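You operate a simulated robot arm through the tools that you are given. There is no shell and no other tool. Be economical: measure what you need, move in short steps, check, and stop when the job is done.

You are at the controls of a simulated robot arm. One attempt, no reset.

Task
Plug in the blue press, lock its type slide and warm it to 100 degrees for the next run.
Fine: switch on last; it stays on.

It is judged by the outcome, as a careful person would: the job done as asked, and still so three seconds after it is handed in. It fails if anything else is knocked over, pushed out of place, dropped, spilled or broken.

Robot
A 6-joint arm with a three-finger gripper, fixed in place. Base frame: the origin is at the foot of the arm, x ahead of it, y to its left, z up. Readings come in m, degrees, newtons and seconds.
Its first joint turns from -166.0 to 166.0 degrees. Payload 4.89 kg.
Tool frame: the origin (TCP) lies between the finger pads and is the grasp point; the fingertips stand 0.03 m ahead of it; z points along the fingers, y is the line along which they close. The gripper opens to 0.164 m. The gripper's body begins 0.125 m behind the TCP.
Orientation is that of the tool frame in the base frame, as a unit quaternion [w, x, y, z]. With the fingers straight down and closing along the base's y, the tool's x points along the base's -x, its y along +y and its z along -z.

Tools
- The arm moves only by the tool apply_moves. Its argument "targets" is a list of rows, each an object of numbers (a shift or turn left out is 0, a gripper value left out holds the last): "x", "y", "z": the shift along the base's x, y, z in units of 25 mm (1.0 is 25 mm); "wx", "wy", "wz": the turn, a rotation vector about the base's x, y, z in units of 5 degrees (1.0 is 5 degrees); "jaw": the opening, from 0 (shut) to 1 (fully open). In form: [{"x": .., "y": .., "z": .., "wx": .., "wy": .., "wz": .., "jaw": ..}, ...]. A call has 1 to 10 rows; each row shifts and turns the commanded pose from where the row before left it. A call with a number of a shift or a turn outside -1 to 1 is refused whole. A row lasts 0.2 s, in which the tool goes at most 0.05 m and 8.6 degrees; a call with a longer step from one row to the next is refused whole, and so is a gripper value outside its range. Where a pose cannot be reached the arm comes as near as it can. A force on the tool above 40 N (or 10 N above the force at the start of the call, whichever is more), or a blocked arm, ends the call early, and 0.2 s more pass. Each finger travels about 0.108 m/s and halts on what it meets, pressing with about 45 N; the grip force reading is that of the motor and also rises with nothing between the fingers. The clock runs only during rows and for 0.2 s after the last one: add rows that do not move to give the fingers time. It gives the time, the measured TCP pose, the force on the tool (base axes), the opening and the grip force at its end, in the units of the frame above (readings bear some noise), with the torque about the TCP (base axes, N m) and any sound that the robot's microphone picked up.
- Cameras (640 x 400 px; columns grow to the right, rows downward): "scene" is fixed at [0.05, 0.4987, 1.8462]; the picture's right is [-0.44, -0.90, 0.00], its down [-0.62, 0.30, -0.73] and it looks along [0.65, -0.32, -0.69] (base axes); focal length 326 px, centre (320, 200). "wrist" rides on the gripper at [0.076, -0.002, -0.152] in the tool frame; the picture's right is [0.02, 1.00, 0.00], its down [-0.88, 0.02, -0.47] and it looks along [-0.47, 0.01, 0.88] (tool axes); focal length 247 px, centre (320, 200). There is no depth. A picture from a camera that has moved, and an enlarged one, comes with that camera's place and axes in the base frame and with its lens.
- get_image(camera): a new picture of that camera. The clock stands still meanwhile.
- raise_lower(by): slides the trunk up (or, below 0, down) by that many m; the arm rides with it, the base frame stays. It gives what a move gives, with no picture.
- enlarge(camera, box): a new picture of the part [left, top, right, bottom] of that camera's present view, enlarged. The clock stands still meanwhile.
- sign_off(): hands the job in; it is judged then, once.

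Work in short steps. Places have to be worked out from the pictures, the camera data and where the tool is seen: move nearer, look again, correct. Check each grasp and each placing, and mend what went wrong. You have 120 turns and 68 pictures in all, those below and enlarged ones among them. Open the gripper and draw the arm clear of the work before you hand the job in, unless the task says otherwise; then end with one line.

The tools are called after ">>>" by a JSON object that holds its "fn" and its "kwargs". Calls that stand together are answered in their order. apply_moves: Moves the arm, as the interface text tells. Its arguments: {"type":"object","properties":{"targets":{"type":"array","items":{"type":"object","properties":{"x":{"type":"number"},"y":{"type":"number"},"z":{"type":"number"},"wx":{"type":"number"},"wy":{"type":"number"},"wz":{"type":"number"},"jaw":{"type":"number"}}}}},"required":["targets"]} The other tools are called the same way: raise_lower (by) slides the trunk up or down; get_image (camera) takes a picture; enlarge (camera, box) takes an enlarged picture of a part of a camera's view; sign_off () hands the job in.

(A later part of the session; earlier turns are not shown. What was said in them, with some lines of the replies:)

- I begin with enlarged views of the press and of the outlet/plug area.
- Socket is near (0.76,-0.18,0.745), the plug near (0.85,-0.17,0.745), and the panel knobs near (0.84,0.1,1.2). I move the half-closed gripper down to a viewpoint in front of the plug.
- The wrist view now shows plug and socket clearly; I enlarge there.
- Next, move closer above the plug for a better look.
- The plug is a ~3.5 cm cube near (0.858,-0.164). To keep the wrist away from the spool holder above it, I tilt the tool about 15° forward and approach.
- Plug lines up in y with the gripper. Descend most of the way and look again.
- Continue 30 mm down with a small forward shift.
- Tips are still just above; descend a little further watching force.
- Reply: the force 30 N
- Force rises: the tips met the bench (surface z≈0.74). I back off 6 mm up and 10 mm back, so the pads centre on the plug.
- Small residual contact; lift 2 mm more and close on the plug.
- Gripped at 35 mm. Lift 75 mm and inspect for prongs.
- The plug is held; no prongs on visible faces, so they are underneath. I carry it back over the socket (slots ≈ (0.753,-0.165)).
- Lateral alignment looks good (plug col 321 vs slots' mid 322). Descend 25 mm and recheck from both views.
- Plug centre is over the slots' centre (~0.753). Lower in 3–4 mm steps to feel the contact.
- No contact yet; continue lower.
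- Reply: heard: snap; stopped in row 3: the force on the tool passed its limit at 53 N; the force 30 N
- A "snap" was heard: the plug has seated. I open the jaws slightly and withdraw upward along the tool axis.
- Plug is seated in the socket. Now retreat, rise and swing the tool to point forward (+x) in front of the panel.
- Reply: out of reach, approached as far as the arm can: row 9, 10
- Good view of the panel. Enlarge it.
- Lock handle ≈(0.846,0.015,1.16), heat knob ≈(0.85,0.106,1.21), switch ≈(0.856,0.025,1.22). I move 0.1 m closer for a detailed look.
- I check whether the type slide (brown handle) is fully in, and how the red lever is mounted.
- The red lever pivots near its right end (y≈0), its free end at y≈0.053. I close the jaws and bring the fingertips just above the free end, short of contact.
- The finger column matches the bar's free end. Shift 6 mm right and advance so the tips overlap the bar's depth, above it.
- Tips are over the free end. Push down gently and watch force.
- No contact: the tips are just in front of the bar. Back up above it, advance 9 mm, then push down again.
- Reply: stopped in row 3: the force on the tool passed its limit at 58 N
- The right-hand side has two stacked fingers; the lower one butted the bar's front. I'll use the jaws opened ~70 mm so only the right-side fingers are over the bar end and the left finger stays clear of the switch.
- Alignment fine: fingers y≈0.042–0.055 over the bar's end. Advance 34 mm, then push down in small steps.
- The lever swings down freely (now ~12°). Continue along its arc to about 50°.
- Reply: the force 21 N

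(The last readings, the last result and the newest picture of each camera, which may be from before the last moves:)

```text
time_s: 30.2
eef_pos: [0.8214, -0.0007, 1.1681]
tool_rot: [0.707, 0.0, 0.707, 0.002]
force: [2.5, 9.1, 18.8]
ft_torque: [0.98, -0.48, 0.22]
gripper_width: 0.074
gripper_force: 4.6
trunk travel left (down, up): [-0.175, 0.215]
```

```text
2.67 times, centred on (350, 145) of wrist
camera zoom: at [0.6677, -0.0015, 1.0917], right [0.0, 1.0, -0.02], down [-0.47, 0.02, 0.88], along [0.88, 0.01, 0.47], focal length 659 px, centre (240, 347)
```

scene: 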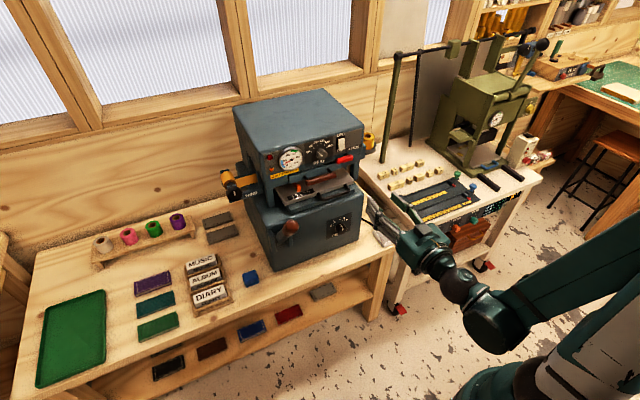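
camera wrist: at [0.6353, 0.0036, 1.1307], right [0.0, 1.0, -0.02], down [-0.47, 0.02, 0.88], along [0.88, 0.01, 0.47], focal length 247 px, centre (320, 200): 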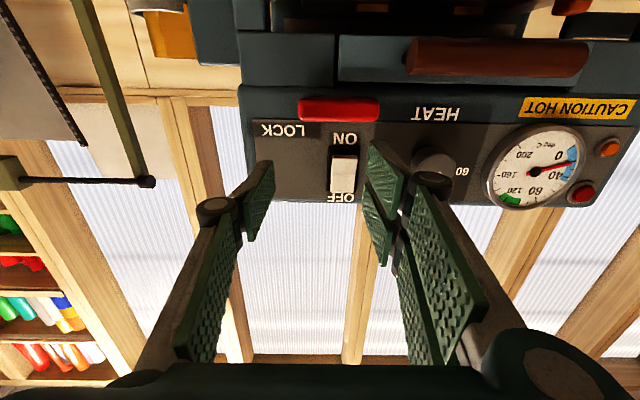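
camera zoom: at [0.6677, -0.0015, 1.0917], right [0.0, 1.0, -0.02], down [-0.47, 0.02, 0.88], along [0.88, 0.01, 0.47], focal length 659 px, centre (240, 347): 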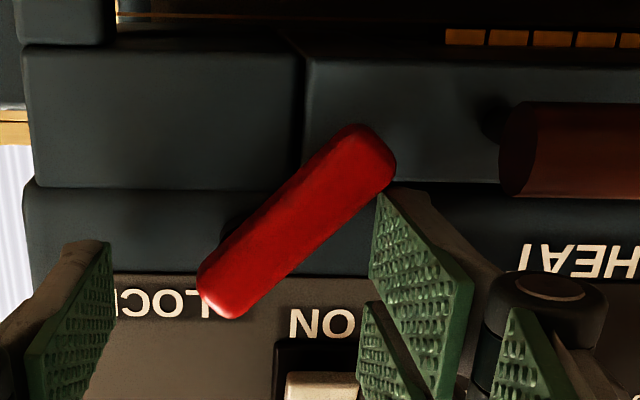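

Lever is at ~45°, across the type slide's edge, with ~20 N reaction. I check whether that's the stop by drawing back 3 mm in x and pushing slightly further.

>>> {"fn": "apply_moves", "kwargs": {"targets": [{"z": 0.12, "y": 0.08}, {"x": -0.14}, {"y": -0.1, "z": -0.14}, {"y": -0.1, "z": -0.1}]}}

>>> {"fn": "enlarge", "kwargs": {"camera": "wrist", "box": [240, 70, 460, 220]}}

```text
time_s: 31.2
eef_pos: [0.8158, -0.0011, 1.1667]
tool_rot: [0.709, -0.002, 0.705, 0.004]
force: [-1.2, 13.8, 24.2]
ft_torque: [1.29, -0.35, 0.58]
gripper_width: 0.076
gripper_force: 7.7
trunk travel left (down, up): [-0.175, 0.215]
stopped in row 4: the force on the tool passed its limit at 43 N (the readings are from after the stop); the commanded pose is now the measured one
```

```text
2.67 times, centred on (350, 145) of wrist
camera zoom: at [0.664, -0.0029, 1.09], right [-0.01, 1.0, -0.02], down [-0.48, 0.01, 0.88], along [0.88, 0.01, 0.48], focal length 659 px, centre (240, 347)
```

zoom: 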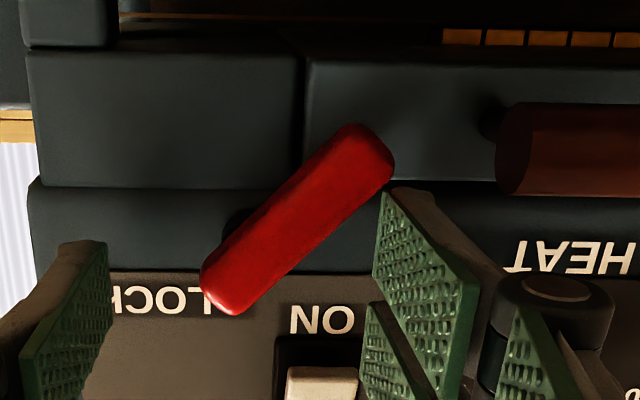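

The lever stops hard at ~45° and sits across the slide: locked. I withdraw, open wide, and set up a frontal camera view of the heat knob (tool pitched 28° down so the camera looks level).

>>> {"fn": "apply_moves", "kwargs": {"targets": [{"y": 0.1, "z": 0.2}, {"x": -1}, {"x": -1}, {"y": 0.8, "z": 0.3, "wy": 0.8, "jaw": 1}, {"y": 0.8, "z": 0.3, "wy": 0.8}, {"y": 0.8, "z": 0.3, "wy": 0.8}, {"y": 0.8, "z": 0.3, "wy": 0.8}, {"y": 0.9, "wy": 0.8}, {"wy": 0.8}, {"wy": 0.8}]}}

>>> {"fn": "get_image", "kwargs": {"camera": "wrist"}}

```text
time_s: 33.4
eef_pos: [0.7672, 0.1022, 1.2007]
tool_rot: [0.517, 0.0, 0.856, 0.002]
force: [0.7, 0.2, 0.4]
ft_torque: [-0.01, -0.02, 0.02]
gripper_width: 0.1641
gripper_force: 0.0
trunk travel left (down, up): [-0.175, 0.215]
```

```text
23 pictures are left
camera wrist: at [0.5975, 0.1007, 1.2048], right [-0.01, 1.0, -0.01], down [-0.01, 0.01, 1.0], along [1.0, 0.01, 0.01], focal length 247 px, centre (320, 200)
```

wrist: 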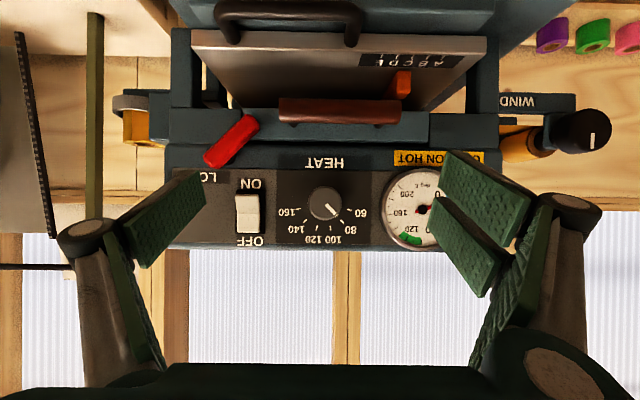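

Lever stayed in the lock position. Enlarge the knob for an exact angle.

>>> {"fn": "enlarge", "kwargs": {"camera": "wrist", "box": [225, 150, 385, 250]}}

```text
4.00 times, centred on (305, 200) of wrist
camera zoom: at [0.5975, 0.1007, 1.2048], right [-0.01, 1.0, -0.01], down [-0.01, 0.01, 1.0], along [1.0, 0.01, 0.01], focal length 988 px, centre (380, 200)
```

zoom: 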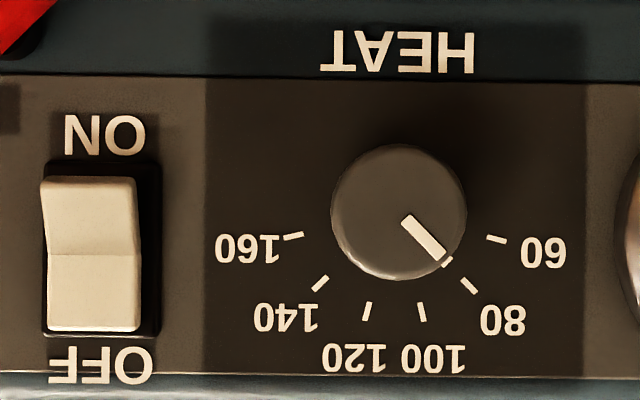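

Pointer is at 80 (≈45° left of up); 100 is at 14.7°, so a turn of about +29.5° about x is needed. Knob centre ≈(y 0.1075, z 1.2095). I level the tool, narrow the jaws to 60 mm and line up.

>>> {"fn": "apply_moves", "kwargs": {"targets": [{"wy": -0.8, "y": 0.21, "z": 0.35, "jaw": 0.37}, {"wy": -0.8}, {"wy": -0.8}, {"wy": -0.8}, {"wy": -0.8}, {"wy": -0.8}, {"wy": -0.8}, {"x": 0.4}, {"x": 0.4}]}}

>>> {"fn": "get_image", "kwargs": {"camera": "wrist"}}

```text
time_s: 35.4
eef_pos: [0.7864, 0.1074, 1.2105]
tool_rot: [0.708, -0.001, 0.706, 0.002]
force: [0.1, 0.0, -0.7]
ft_torque: [0.03, 0.02, -0.01]
gripper_width: 0.0606
gripper_force: 0.1
trunk travel left (down, up): [-0.175, 0.215]
```

```text
21 pictures are left
camera wrist: at [0.6354, 0.1074, 1.1337], right [0.0, 1.0, -0.02], down [-0.48, 0.01, 0.88], along [0.88, 0.01, 0.48], focal length 247 px, centre (320, 200)
```

wrist: 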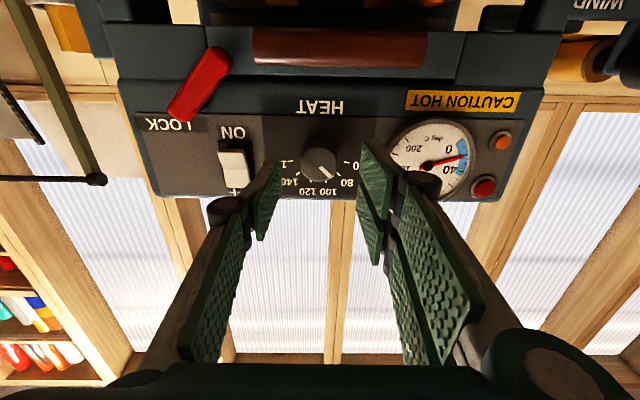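

Knob is centred between the fingers. Advance 40 mm and close.

>>> {"fn": "apply_moves", "kwargs": {"targets": [{"x": 0.4}, {"x": 0.4}, {"x": 0.4}, {"x": 0.4}]}}

>>> {"fn": "enlarge", "kwargs": {"camera": "wrist", "box": [220, 100, 420, 240]}}

```text
time_s: 36.4
eef_pos: [0.8271, 0.108, 1.211]
tool_rot: [0.709, -0.001, 0.706, 0.003]
force: [0.2, -0.5, -0.4]
ft_torque: [0.04, 0.05, 0.0]
gripper_width: 0.0603
gripper_force: 0.0
trunk travel left (down, up): [-0.175, 0.215]
```

```text
2.86 times, centred on (320, 170) of wrist
camera zoom: at [0.6753, 0.1063, 1.1332], right [0.0, 1.0, -0.02], down [-0.48, 0.02, 0.88], along [0.88, 0.01, 0.48], focal length 706 px, centre (320, 286)
```

zoom: 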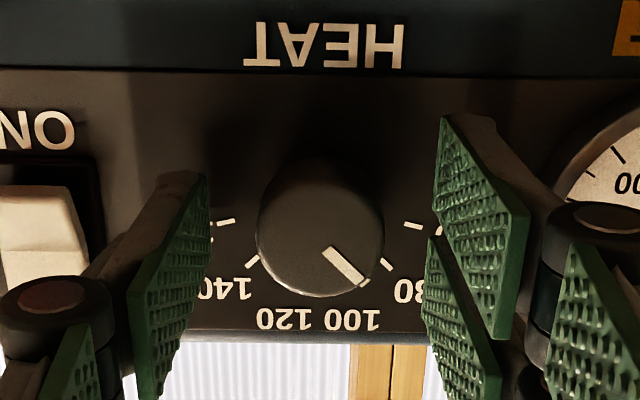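

Well centred. Close on the knob.

>>> {"fn": "apply_moves", "kwargs": {"targets": [{"x": 0.1}, {"jaw": 0}, {}, {}]}}

```text
time_s: 37.4
eef_pos: [0.8293, 0.1084, 1.2102]
tool_rot: [0.708, 0.0, 0.706, 0.002]
force: [1.3, -3.1, 0.8]
ft_torque: [-0.05, -0.03, 0.19]
gripper_width: 0.0328
gripper_force: 44.7
trunk travel left (down, up): [-0.175, 0.215]
```

Gripped (32.8 mm). Turn +29.5° about x.

>>> {"fn": "apply_moves", "kwargs": {"targets": [{"wx": 0.8}, {"wx": 0.8}, {"wx": 0.8}, {"wx": 0.8}, {"wx": 0.9}, {"wx": 0.9}, {"wx": 0.9}, {}]}}

>>> {"fn": "enlarge", "kwargs": {"camera": "wrist", "box": [220, 100, 420, 240]}}

```text
time_s: 39.2
eef_pos: [0.8303, 0.108, 1.2088]
tool_rot: [0.685, 0.18, 0.682, 0.183]
force: [6.6, -1.6, -2.2]
ft_torque: [-0.01, -0.16, 0.21]
gripper_width: 0.0329
gripper_force: 44.5
trunk travel left (down, up): [-0.175, 0.215]
```

```text
2.86 times, centred on (320, 170) of wrist
camera zoom: at [0.6781, 0.1442, 1.1418], right [0.0, 0.88, 0.48], down [-0.48, -0.42, 0.77], along [0.88, -0.22, 0.42], focal length 706 px, centre (320, 286)
```

zoom: 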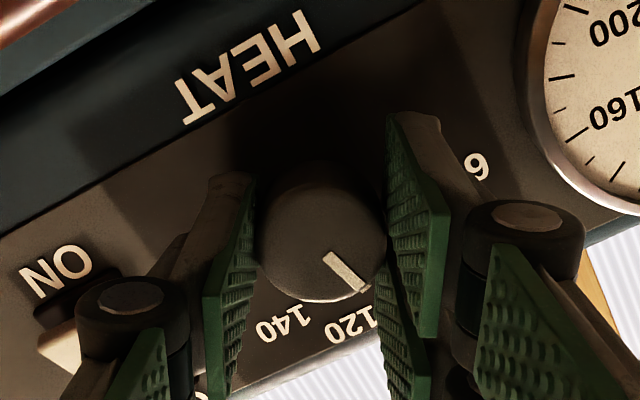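

The knob turned with the gripper. Release, withdraw, and go back to the level-camera viewpoint to verify.

>>> {"fn": "apply_moves", "kwargs": {"targets": [{"jaw": 0.36}, {}, {}, {"x": -0.6}, {"x": -0.9}, {"x": -0.9}]}}

>>> {"fn": "apply_moves", "kwargs": {"targets": [{"wx": -0.98, "jaw": 1}, {"wx": -0.98}, {"wx": -0.98}, {"wx": -0.98}, {"wx": -0.98}, {"wx": -1}, {"wy": 1}, {"wy": 1}, {"wy": 1}, {"wy": 1}]}}

>>> {"fn": "apply_moves", "kwargs": {"targets": [{"wy": 0.8}, {"wy": 0.8}]}}

>>> {"fn": "enlarge", "kwargs": {"camera": "wrist", "box": [225, 140, 385, 240]}}

```text
time_s: 40.6
eef_pos: [0.7709, 0.109, 1.2099]
tool_rot: [0.685, 0.179, 0.682, 0.182]
force: [1.2, -0.7, 0.1]
ft_torque: [0.01, -0.06, -0.01]
gripper_width: 0.0591
gripper_force: 0.0
trunk travel left (down, up): [-0.175, 0.215]
```

```text
time_s: 42.8
eef_pos: [0.77, 0.1078, 1.2097]
tool_rot: [0.574, -0.001, 0.819, 0.003]
force: [-0.4, 0.5, 0.1]
ft_torque: [-0.01, 0.04, -0.02]
gripper_width: 0.1642
gripper_force: 0.0
trunk travel left (down, up): [-0.175, 0.215]
```

```text
time_s: 43.4
eef_pos: [0.7684, 0.1074, 1.2094]
tool_rot: [0.516, 0.0, 0.856, 0.002]
force: [0.0, 0.6, -0.8]
ft_torque: [0.01, 0.07, 0.0]
gripper_width: 0.1637
gripper_force: 0.1
trunk travel left (down, up): [-0.175, 0.215]
```

```text
4.00 times, centred on (305, 190) of wrist
camera zoom: at [0.5988, 0.106, 1.213], right [-0.01, 1.0, -0.01], down [-0.01, 0.01, 1.0], along [1.0, 0.01, 0.01], focal length 988 px, centre (380, 240)
```

zoom: 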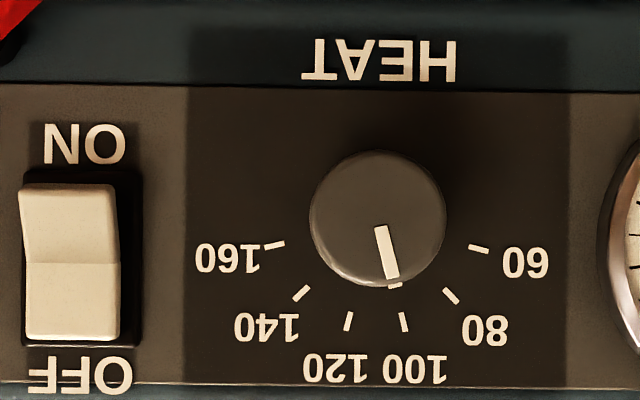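

Pointer now on the 100 tick (≈15°). Now the switch: its ON (lower) half is at ≈(y 0.03, z 1.208). I level the tool, close the jaws and line up below centre at z≈1.195.

>>> {"fn": "apply_moves", "kwargs": {"targets": [{"wy": -0.8, "y": -0.52, "z": -0.1, "jaw": 0}, {"wy": -0.8, "y": -0.52, "z": -0.1}, {"wy": -0.8, "y": -0.52, "z": -0.1}, {"wy": -0.8, "y": -0.52, "z": -0.1}, {"wy": -0.8, "y": -0.52, "z": -0.1}, {"wy": -0.8, "y": -0.52, "z": -0.08}, {"wy": -0.8}, {}]}}

>>> {"fn": "enlarge", "kwargs": {"camera": "wrist", "box": [200, 60, 440, 230]}}

```text
time_s: 45.2
eef_pos: [0.7711, 0.0284, 1.1963]
tool_rot: [0.691, 0.002, 0.723, 0.0]
force: [0.0, 0.5, -0.7]
ft_torque: [-0.01, -0.03, -0.02]
gripper_width: 0.0
gripper_force: 44.8
trunk travel left (down, up): [-0.175, 0.215]
```

```text
2.35 times, centred on (320, 145) of wrist
camera zoom: at [0.6149, 0.0271, 1.1264], right [0.0, 1.0, -0.02], down [-0.43, 0.02, 0.9], along [0.9, 0.01, 0.43], focal length 581 px, centre (320, 329)
```

zoom: 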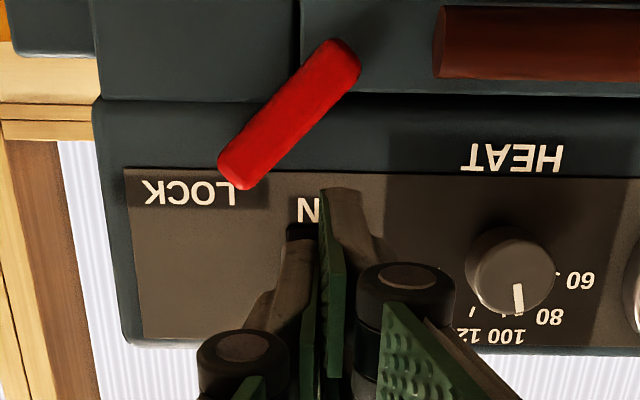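

Aligned on the switch's ON end. Advance, then press in small steps.

>>> {"fn": "apply_moves", "kwargs": {"targets": [{"x": 0.6, "z": 0.05}, {"x": 0.6}, {"x": 0.3}, {"x": 0.2}, {"x": 0.2}, {"x": 0.2}]}}

```text
time_s: 46.6
eef_pos: [0.817, 0.0276, 1.1969]
tool_rot: [0.709, 0.0, 0.706, 0.002]
force: [-0.2, -0.7, 0.5]
ft_torque: [-0.01, 0.05, -0.06]
gripper_width: 0.0001
gripper_force: 45.2
out of reach, approached as far as the arm can: row 1
trunk travel left (down, up): [-0.175, 0.215]
```

No contact yet; continue pressing forward in 4 mm steps.

>>> {"fn": "apply_moves", "kwargs": {"targets": [{"x": 0.15}, {"x": 0.15}, {"x": 0.15}, {"x": 0.15}]}}

>>> {"fn": "enlarge", "kwargs": {"camera": "wrist", "box": [200, 60, 440, 230]}}

```text
time_s: 47.7
eef_pos: [0.8282, 0.0278, 1.1973]
tool_rot: [0.709, 0.0, 0.706, 0.002]
force: [-13.2, -0.3, -5.1]
ft_torque: [-0.01, -0.12, -0.03]
gripper_width: 0.0059
gripper_force: 45.4
trunk travel left (down, up): [-0.175, 0.215]
heard: click
stopped in row 4: the force on the tool passed its limit at 44 N (the readings are from after the stop); the commanded pose is now the measured one
```

```text
2.35 times, centred on (320, 145) of wrist
camera zoom: at [0.6773, 0.026, 1.1196], right [0.0, 1.0, -0.02], down [-0.48, 0.01, 0.88], along [0.88, 0.01, 0.48], focal length 581 px, centre (320, 329)
```

zoom: 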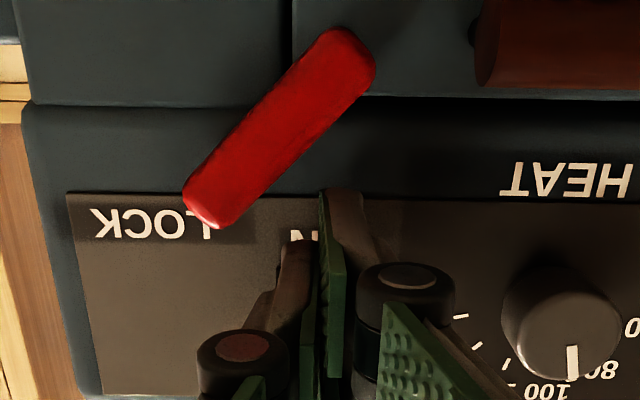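

A click was heard. Withdraw straight back and inspect the switch and lamps.

>>> {"fn": "apply_moves", "kwargs": {"targets": [{"x": -0.5}, {"x": -1}, {"x": -1}, {"x": -1}, {"jaw": 1, "wy": 0.9, "y": 0.5}, {"wy": 0.9, "y": 0.5}, {"wy": 0.9, "y": 0.5}, {"wy": 0.9, "y": 0.5}, {"wy": 1}, {"wy": 1}]}}

>>> {"fn": "get_image", "kwargs": {"camera": "wrist"}}

>>> {"fn": "enlarge", "kwargs": {"camera": "wrist", "box": [210, 130, 470, 260]}}

```text
time_s: 49.9
eef_pos: [0.7425, 0.0707, 1.1975]
tool_rot: [0.515, 0.0, 0.857, 0.002]
force: [0.0, -0.2, -0.6]
ft_torque: [0.0, 0.04, -0.05]
gripper_width: 0.164
gripper_force: 0.0
out of reach, approached as far as the arm can: row 5
trunk travel left (down, up): [-0.175, 0.215]
```

```text
15 pictures are left
camera wrist: at [0.573, 0.0686, 1.2013], right [-0.01, 1.0, -0.01], down [-0.01, 0.01, 1.0], along [1.0, 0.01, 0.01], focal length 247 px, centre (320, 200)
```

wrist: 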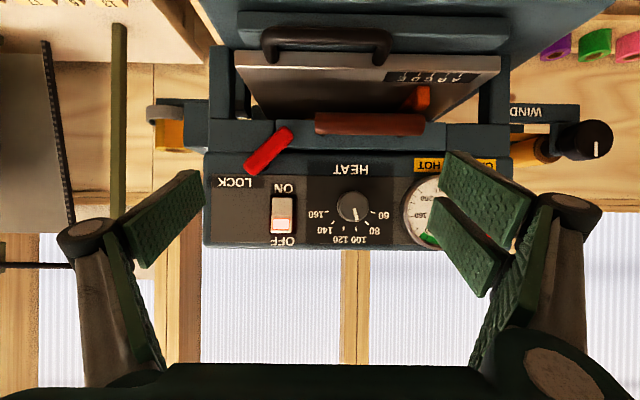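

```text
2.46 times, centred on (340, 195) of wrist
camera zoom: at [0.573, 0.0686, 1.2013], right [-0.01, 1.0, -0.01], down [-0.01, 0.01, 1.0], along [1.0, 0.01, 0.01], focal length 608 px, centre (271, 212)
```

zoom: 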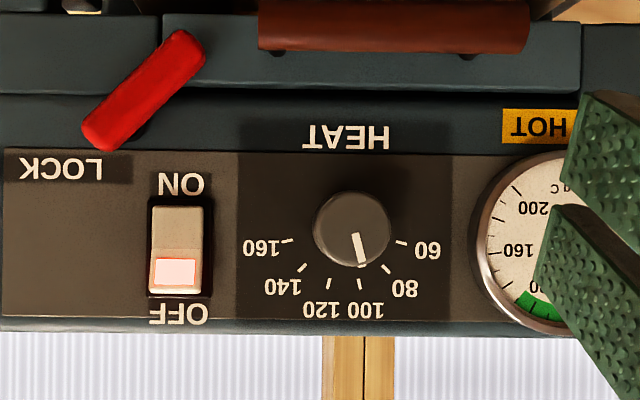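

Switch is ON and lit, knob on 100, lever locked. Draw the arm back and check the gauge and lamps.

>>> {"fn": "apply_moves", "kwargs": {"targets": [{"x": -1, "y": -0.6}, {"x": -1, "y": -0.6}, {"x": -1, "y": -0.6, "z": 0.5}, {"x": -1, "y": -0.6, "z": 0.5}, {"x": -1, "y": -0.6, "z": 0.5}, {"x": -0.6, "y": -0.6, "z": 0.5}, {}, {}, {}, {}]}}

>>> {"fn": "get_image", "kwargs": {"camera": "scene"}}

>>> {"fn": "enlarge", "kwargs": {"camera": "scene", "box": [250, 120, 370, 200]}}

```text
time_s: 52.1
eef_pos: [0.5988, -0.0223, 1.2507]
tool_rot: [0.516, 0.0, 0.856, 0.003]
force: [0.4, 0.3, 0.0]
ft_torque: [0.01, 0.06, 0.03]
gripper_width: 0.1639
gripper_force: 0.0
trunk travel left (down, up): [-0.175, 0.215]
```

```text
13 pictures are left
```

scene: 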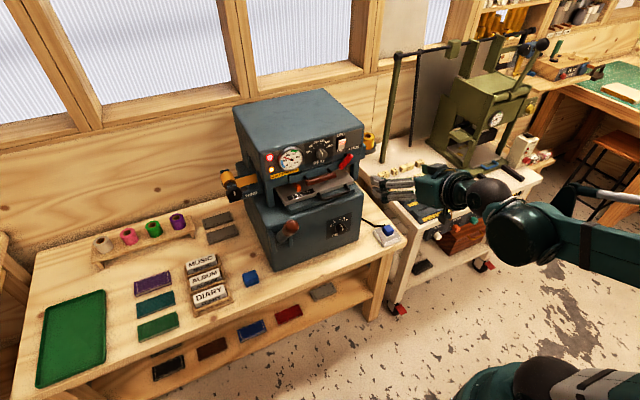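

```text
5.00 times, centred on (310, 160) of scene
camera zoom: at [0.05, 0.4987, 1.8462], right [-0.44, -0.9, 0.0], down [-0.62, 0.3, -0.73], along [0.65, -0.32, -0.69], focal length 1628 px, centre (370, 400)
```

zoom: 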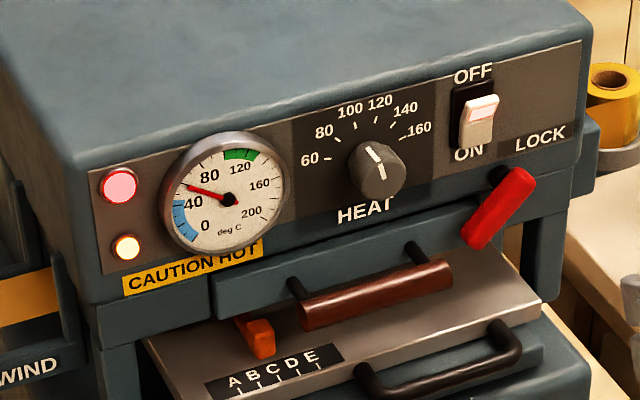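

Both lamps are lit and the gauge is rising (~55). I wait for it to reach about 100.

>>> {"fn": "apply_moves", "kwargs": {"targets": [{}, {}, {}, {}, {}, {}, {}, {}, {}, {}]}}

>>> {"fn": "apply_moves", "kwargs": {"targets": [{}, {}, {}, {}, {}, {}, {}, {}, {}, {}]}}

>>> {"fn": "apply_moves", "kwargs": {"targets": [{}, {}, {}, {}, {}, {}, {}, {}, {}, {}]}}

>>> {"fn": "apply_moves", "kwargs": {"targets": [{}, {}, {}, {}, {}, {}, {}, {}, {}, {}]}}

>>> {"fn": "enlarge", "kwargs": {"camera": "scene", "box": [250, 120, 370, 200]}}

```text
time_s: 54.3
eef_pos: [0.6004, -0.0217, 1.2508]
tool_rot: [0.517, -0.001, 0.856, 0.003]
force: [-0.3, 0.1, 0.5]
ft_torque: [-0.01, 0.0, 0.0]
gripper_width: 0.1638
gripper_force: 0.1
trunk travel left (down, up): [-0.175, 0.215]
```

```text
time_s: 56.5
eef_pos: [0.6008, -0.0217, 1.251]
tool_rot: [0.516, 0.0, 0.856, 0.002]
force: [0.2, -0.1, 1.0]
ft_torque: [-0.03, -0.03, -0.05]
gripper_width: 0.1641
gripper_force: 0.0
trunk travel left (down, up): [-0.175, 0.215]
```

```text
time_s: 58.7
eef_pos: [0.5997, -0.0211, 1.2496]
tool_rot: [0.517, 0.0, 0.856, 0.003]
force: [0.1, 0.3, 0.0]
ft_torque: [0.0, 0.01, -0.02]
gripper_width: 0.1642
gripper_force: 0.0
trunk travel left (down, up): [-0.175, 0.215]
```

```text
time_s: 60.9
eef_pos: [0.5994, -0.0218, 1.2511]
tool_rot: [0.517, 0.0, 0.856, 0.003]
force: [-0.3, -0.2, 0.4]
ft_torque: [0.0, -0.01, 0.0]
gripper_width: 0.1642
gripper_force: 0.0
trunk travel left (down, up): [-0.175, 0.215]
```

```text
5.00 times, centred on (310, 160) of scene
camera zoom: at [0.05, 0.4987, 1.8462], right [-0.44, -0.9, 0.0], down [-0.62, 0.3, -0.73], along [0.65, -0.32, -0.69], focal length 1628 px, centre (370, 400)
```

zoom: 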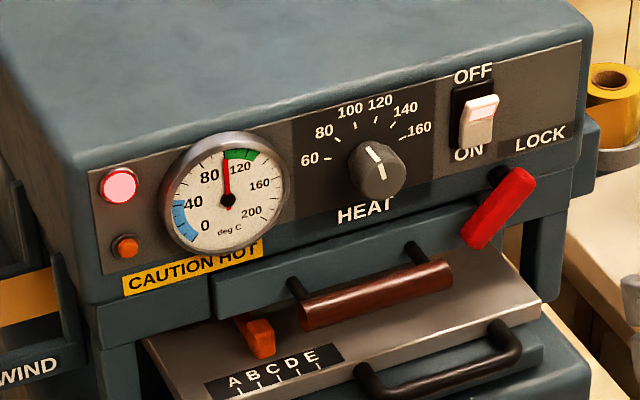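

The gauge sits at about 100 and the heating lamp has cycled off; the plug is seated, the lever locked, the switch on and the arm clear. Handing in.

>>> {"fn": "sign_off", "kwargs": {}}

```text
The job is handed in.
```

The blue press is plugged in, its type slide is locked, and the heat knob is set to 100. I switched it on last, the gauge reached about 100 degrees, and the switch is still on.
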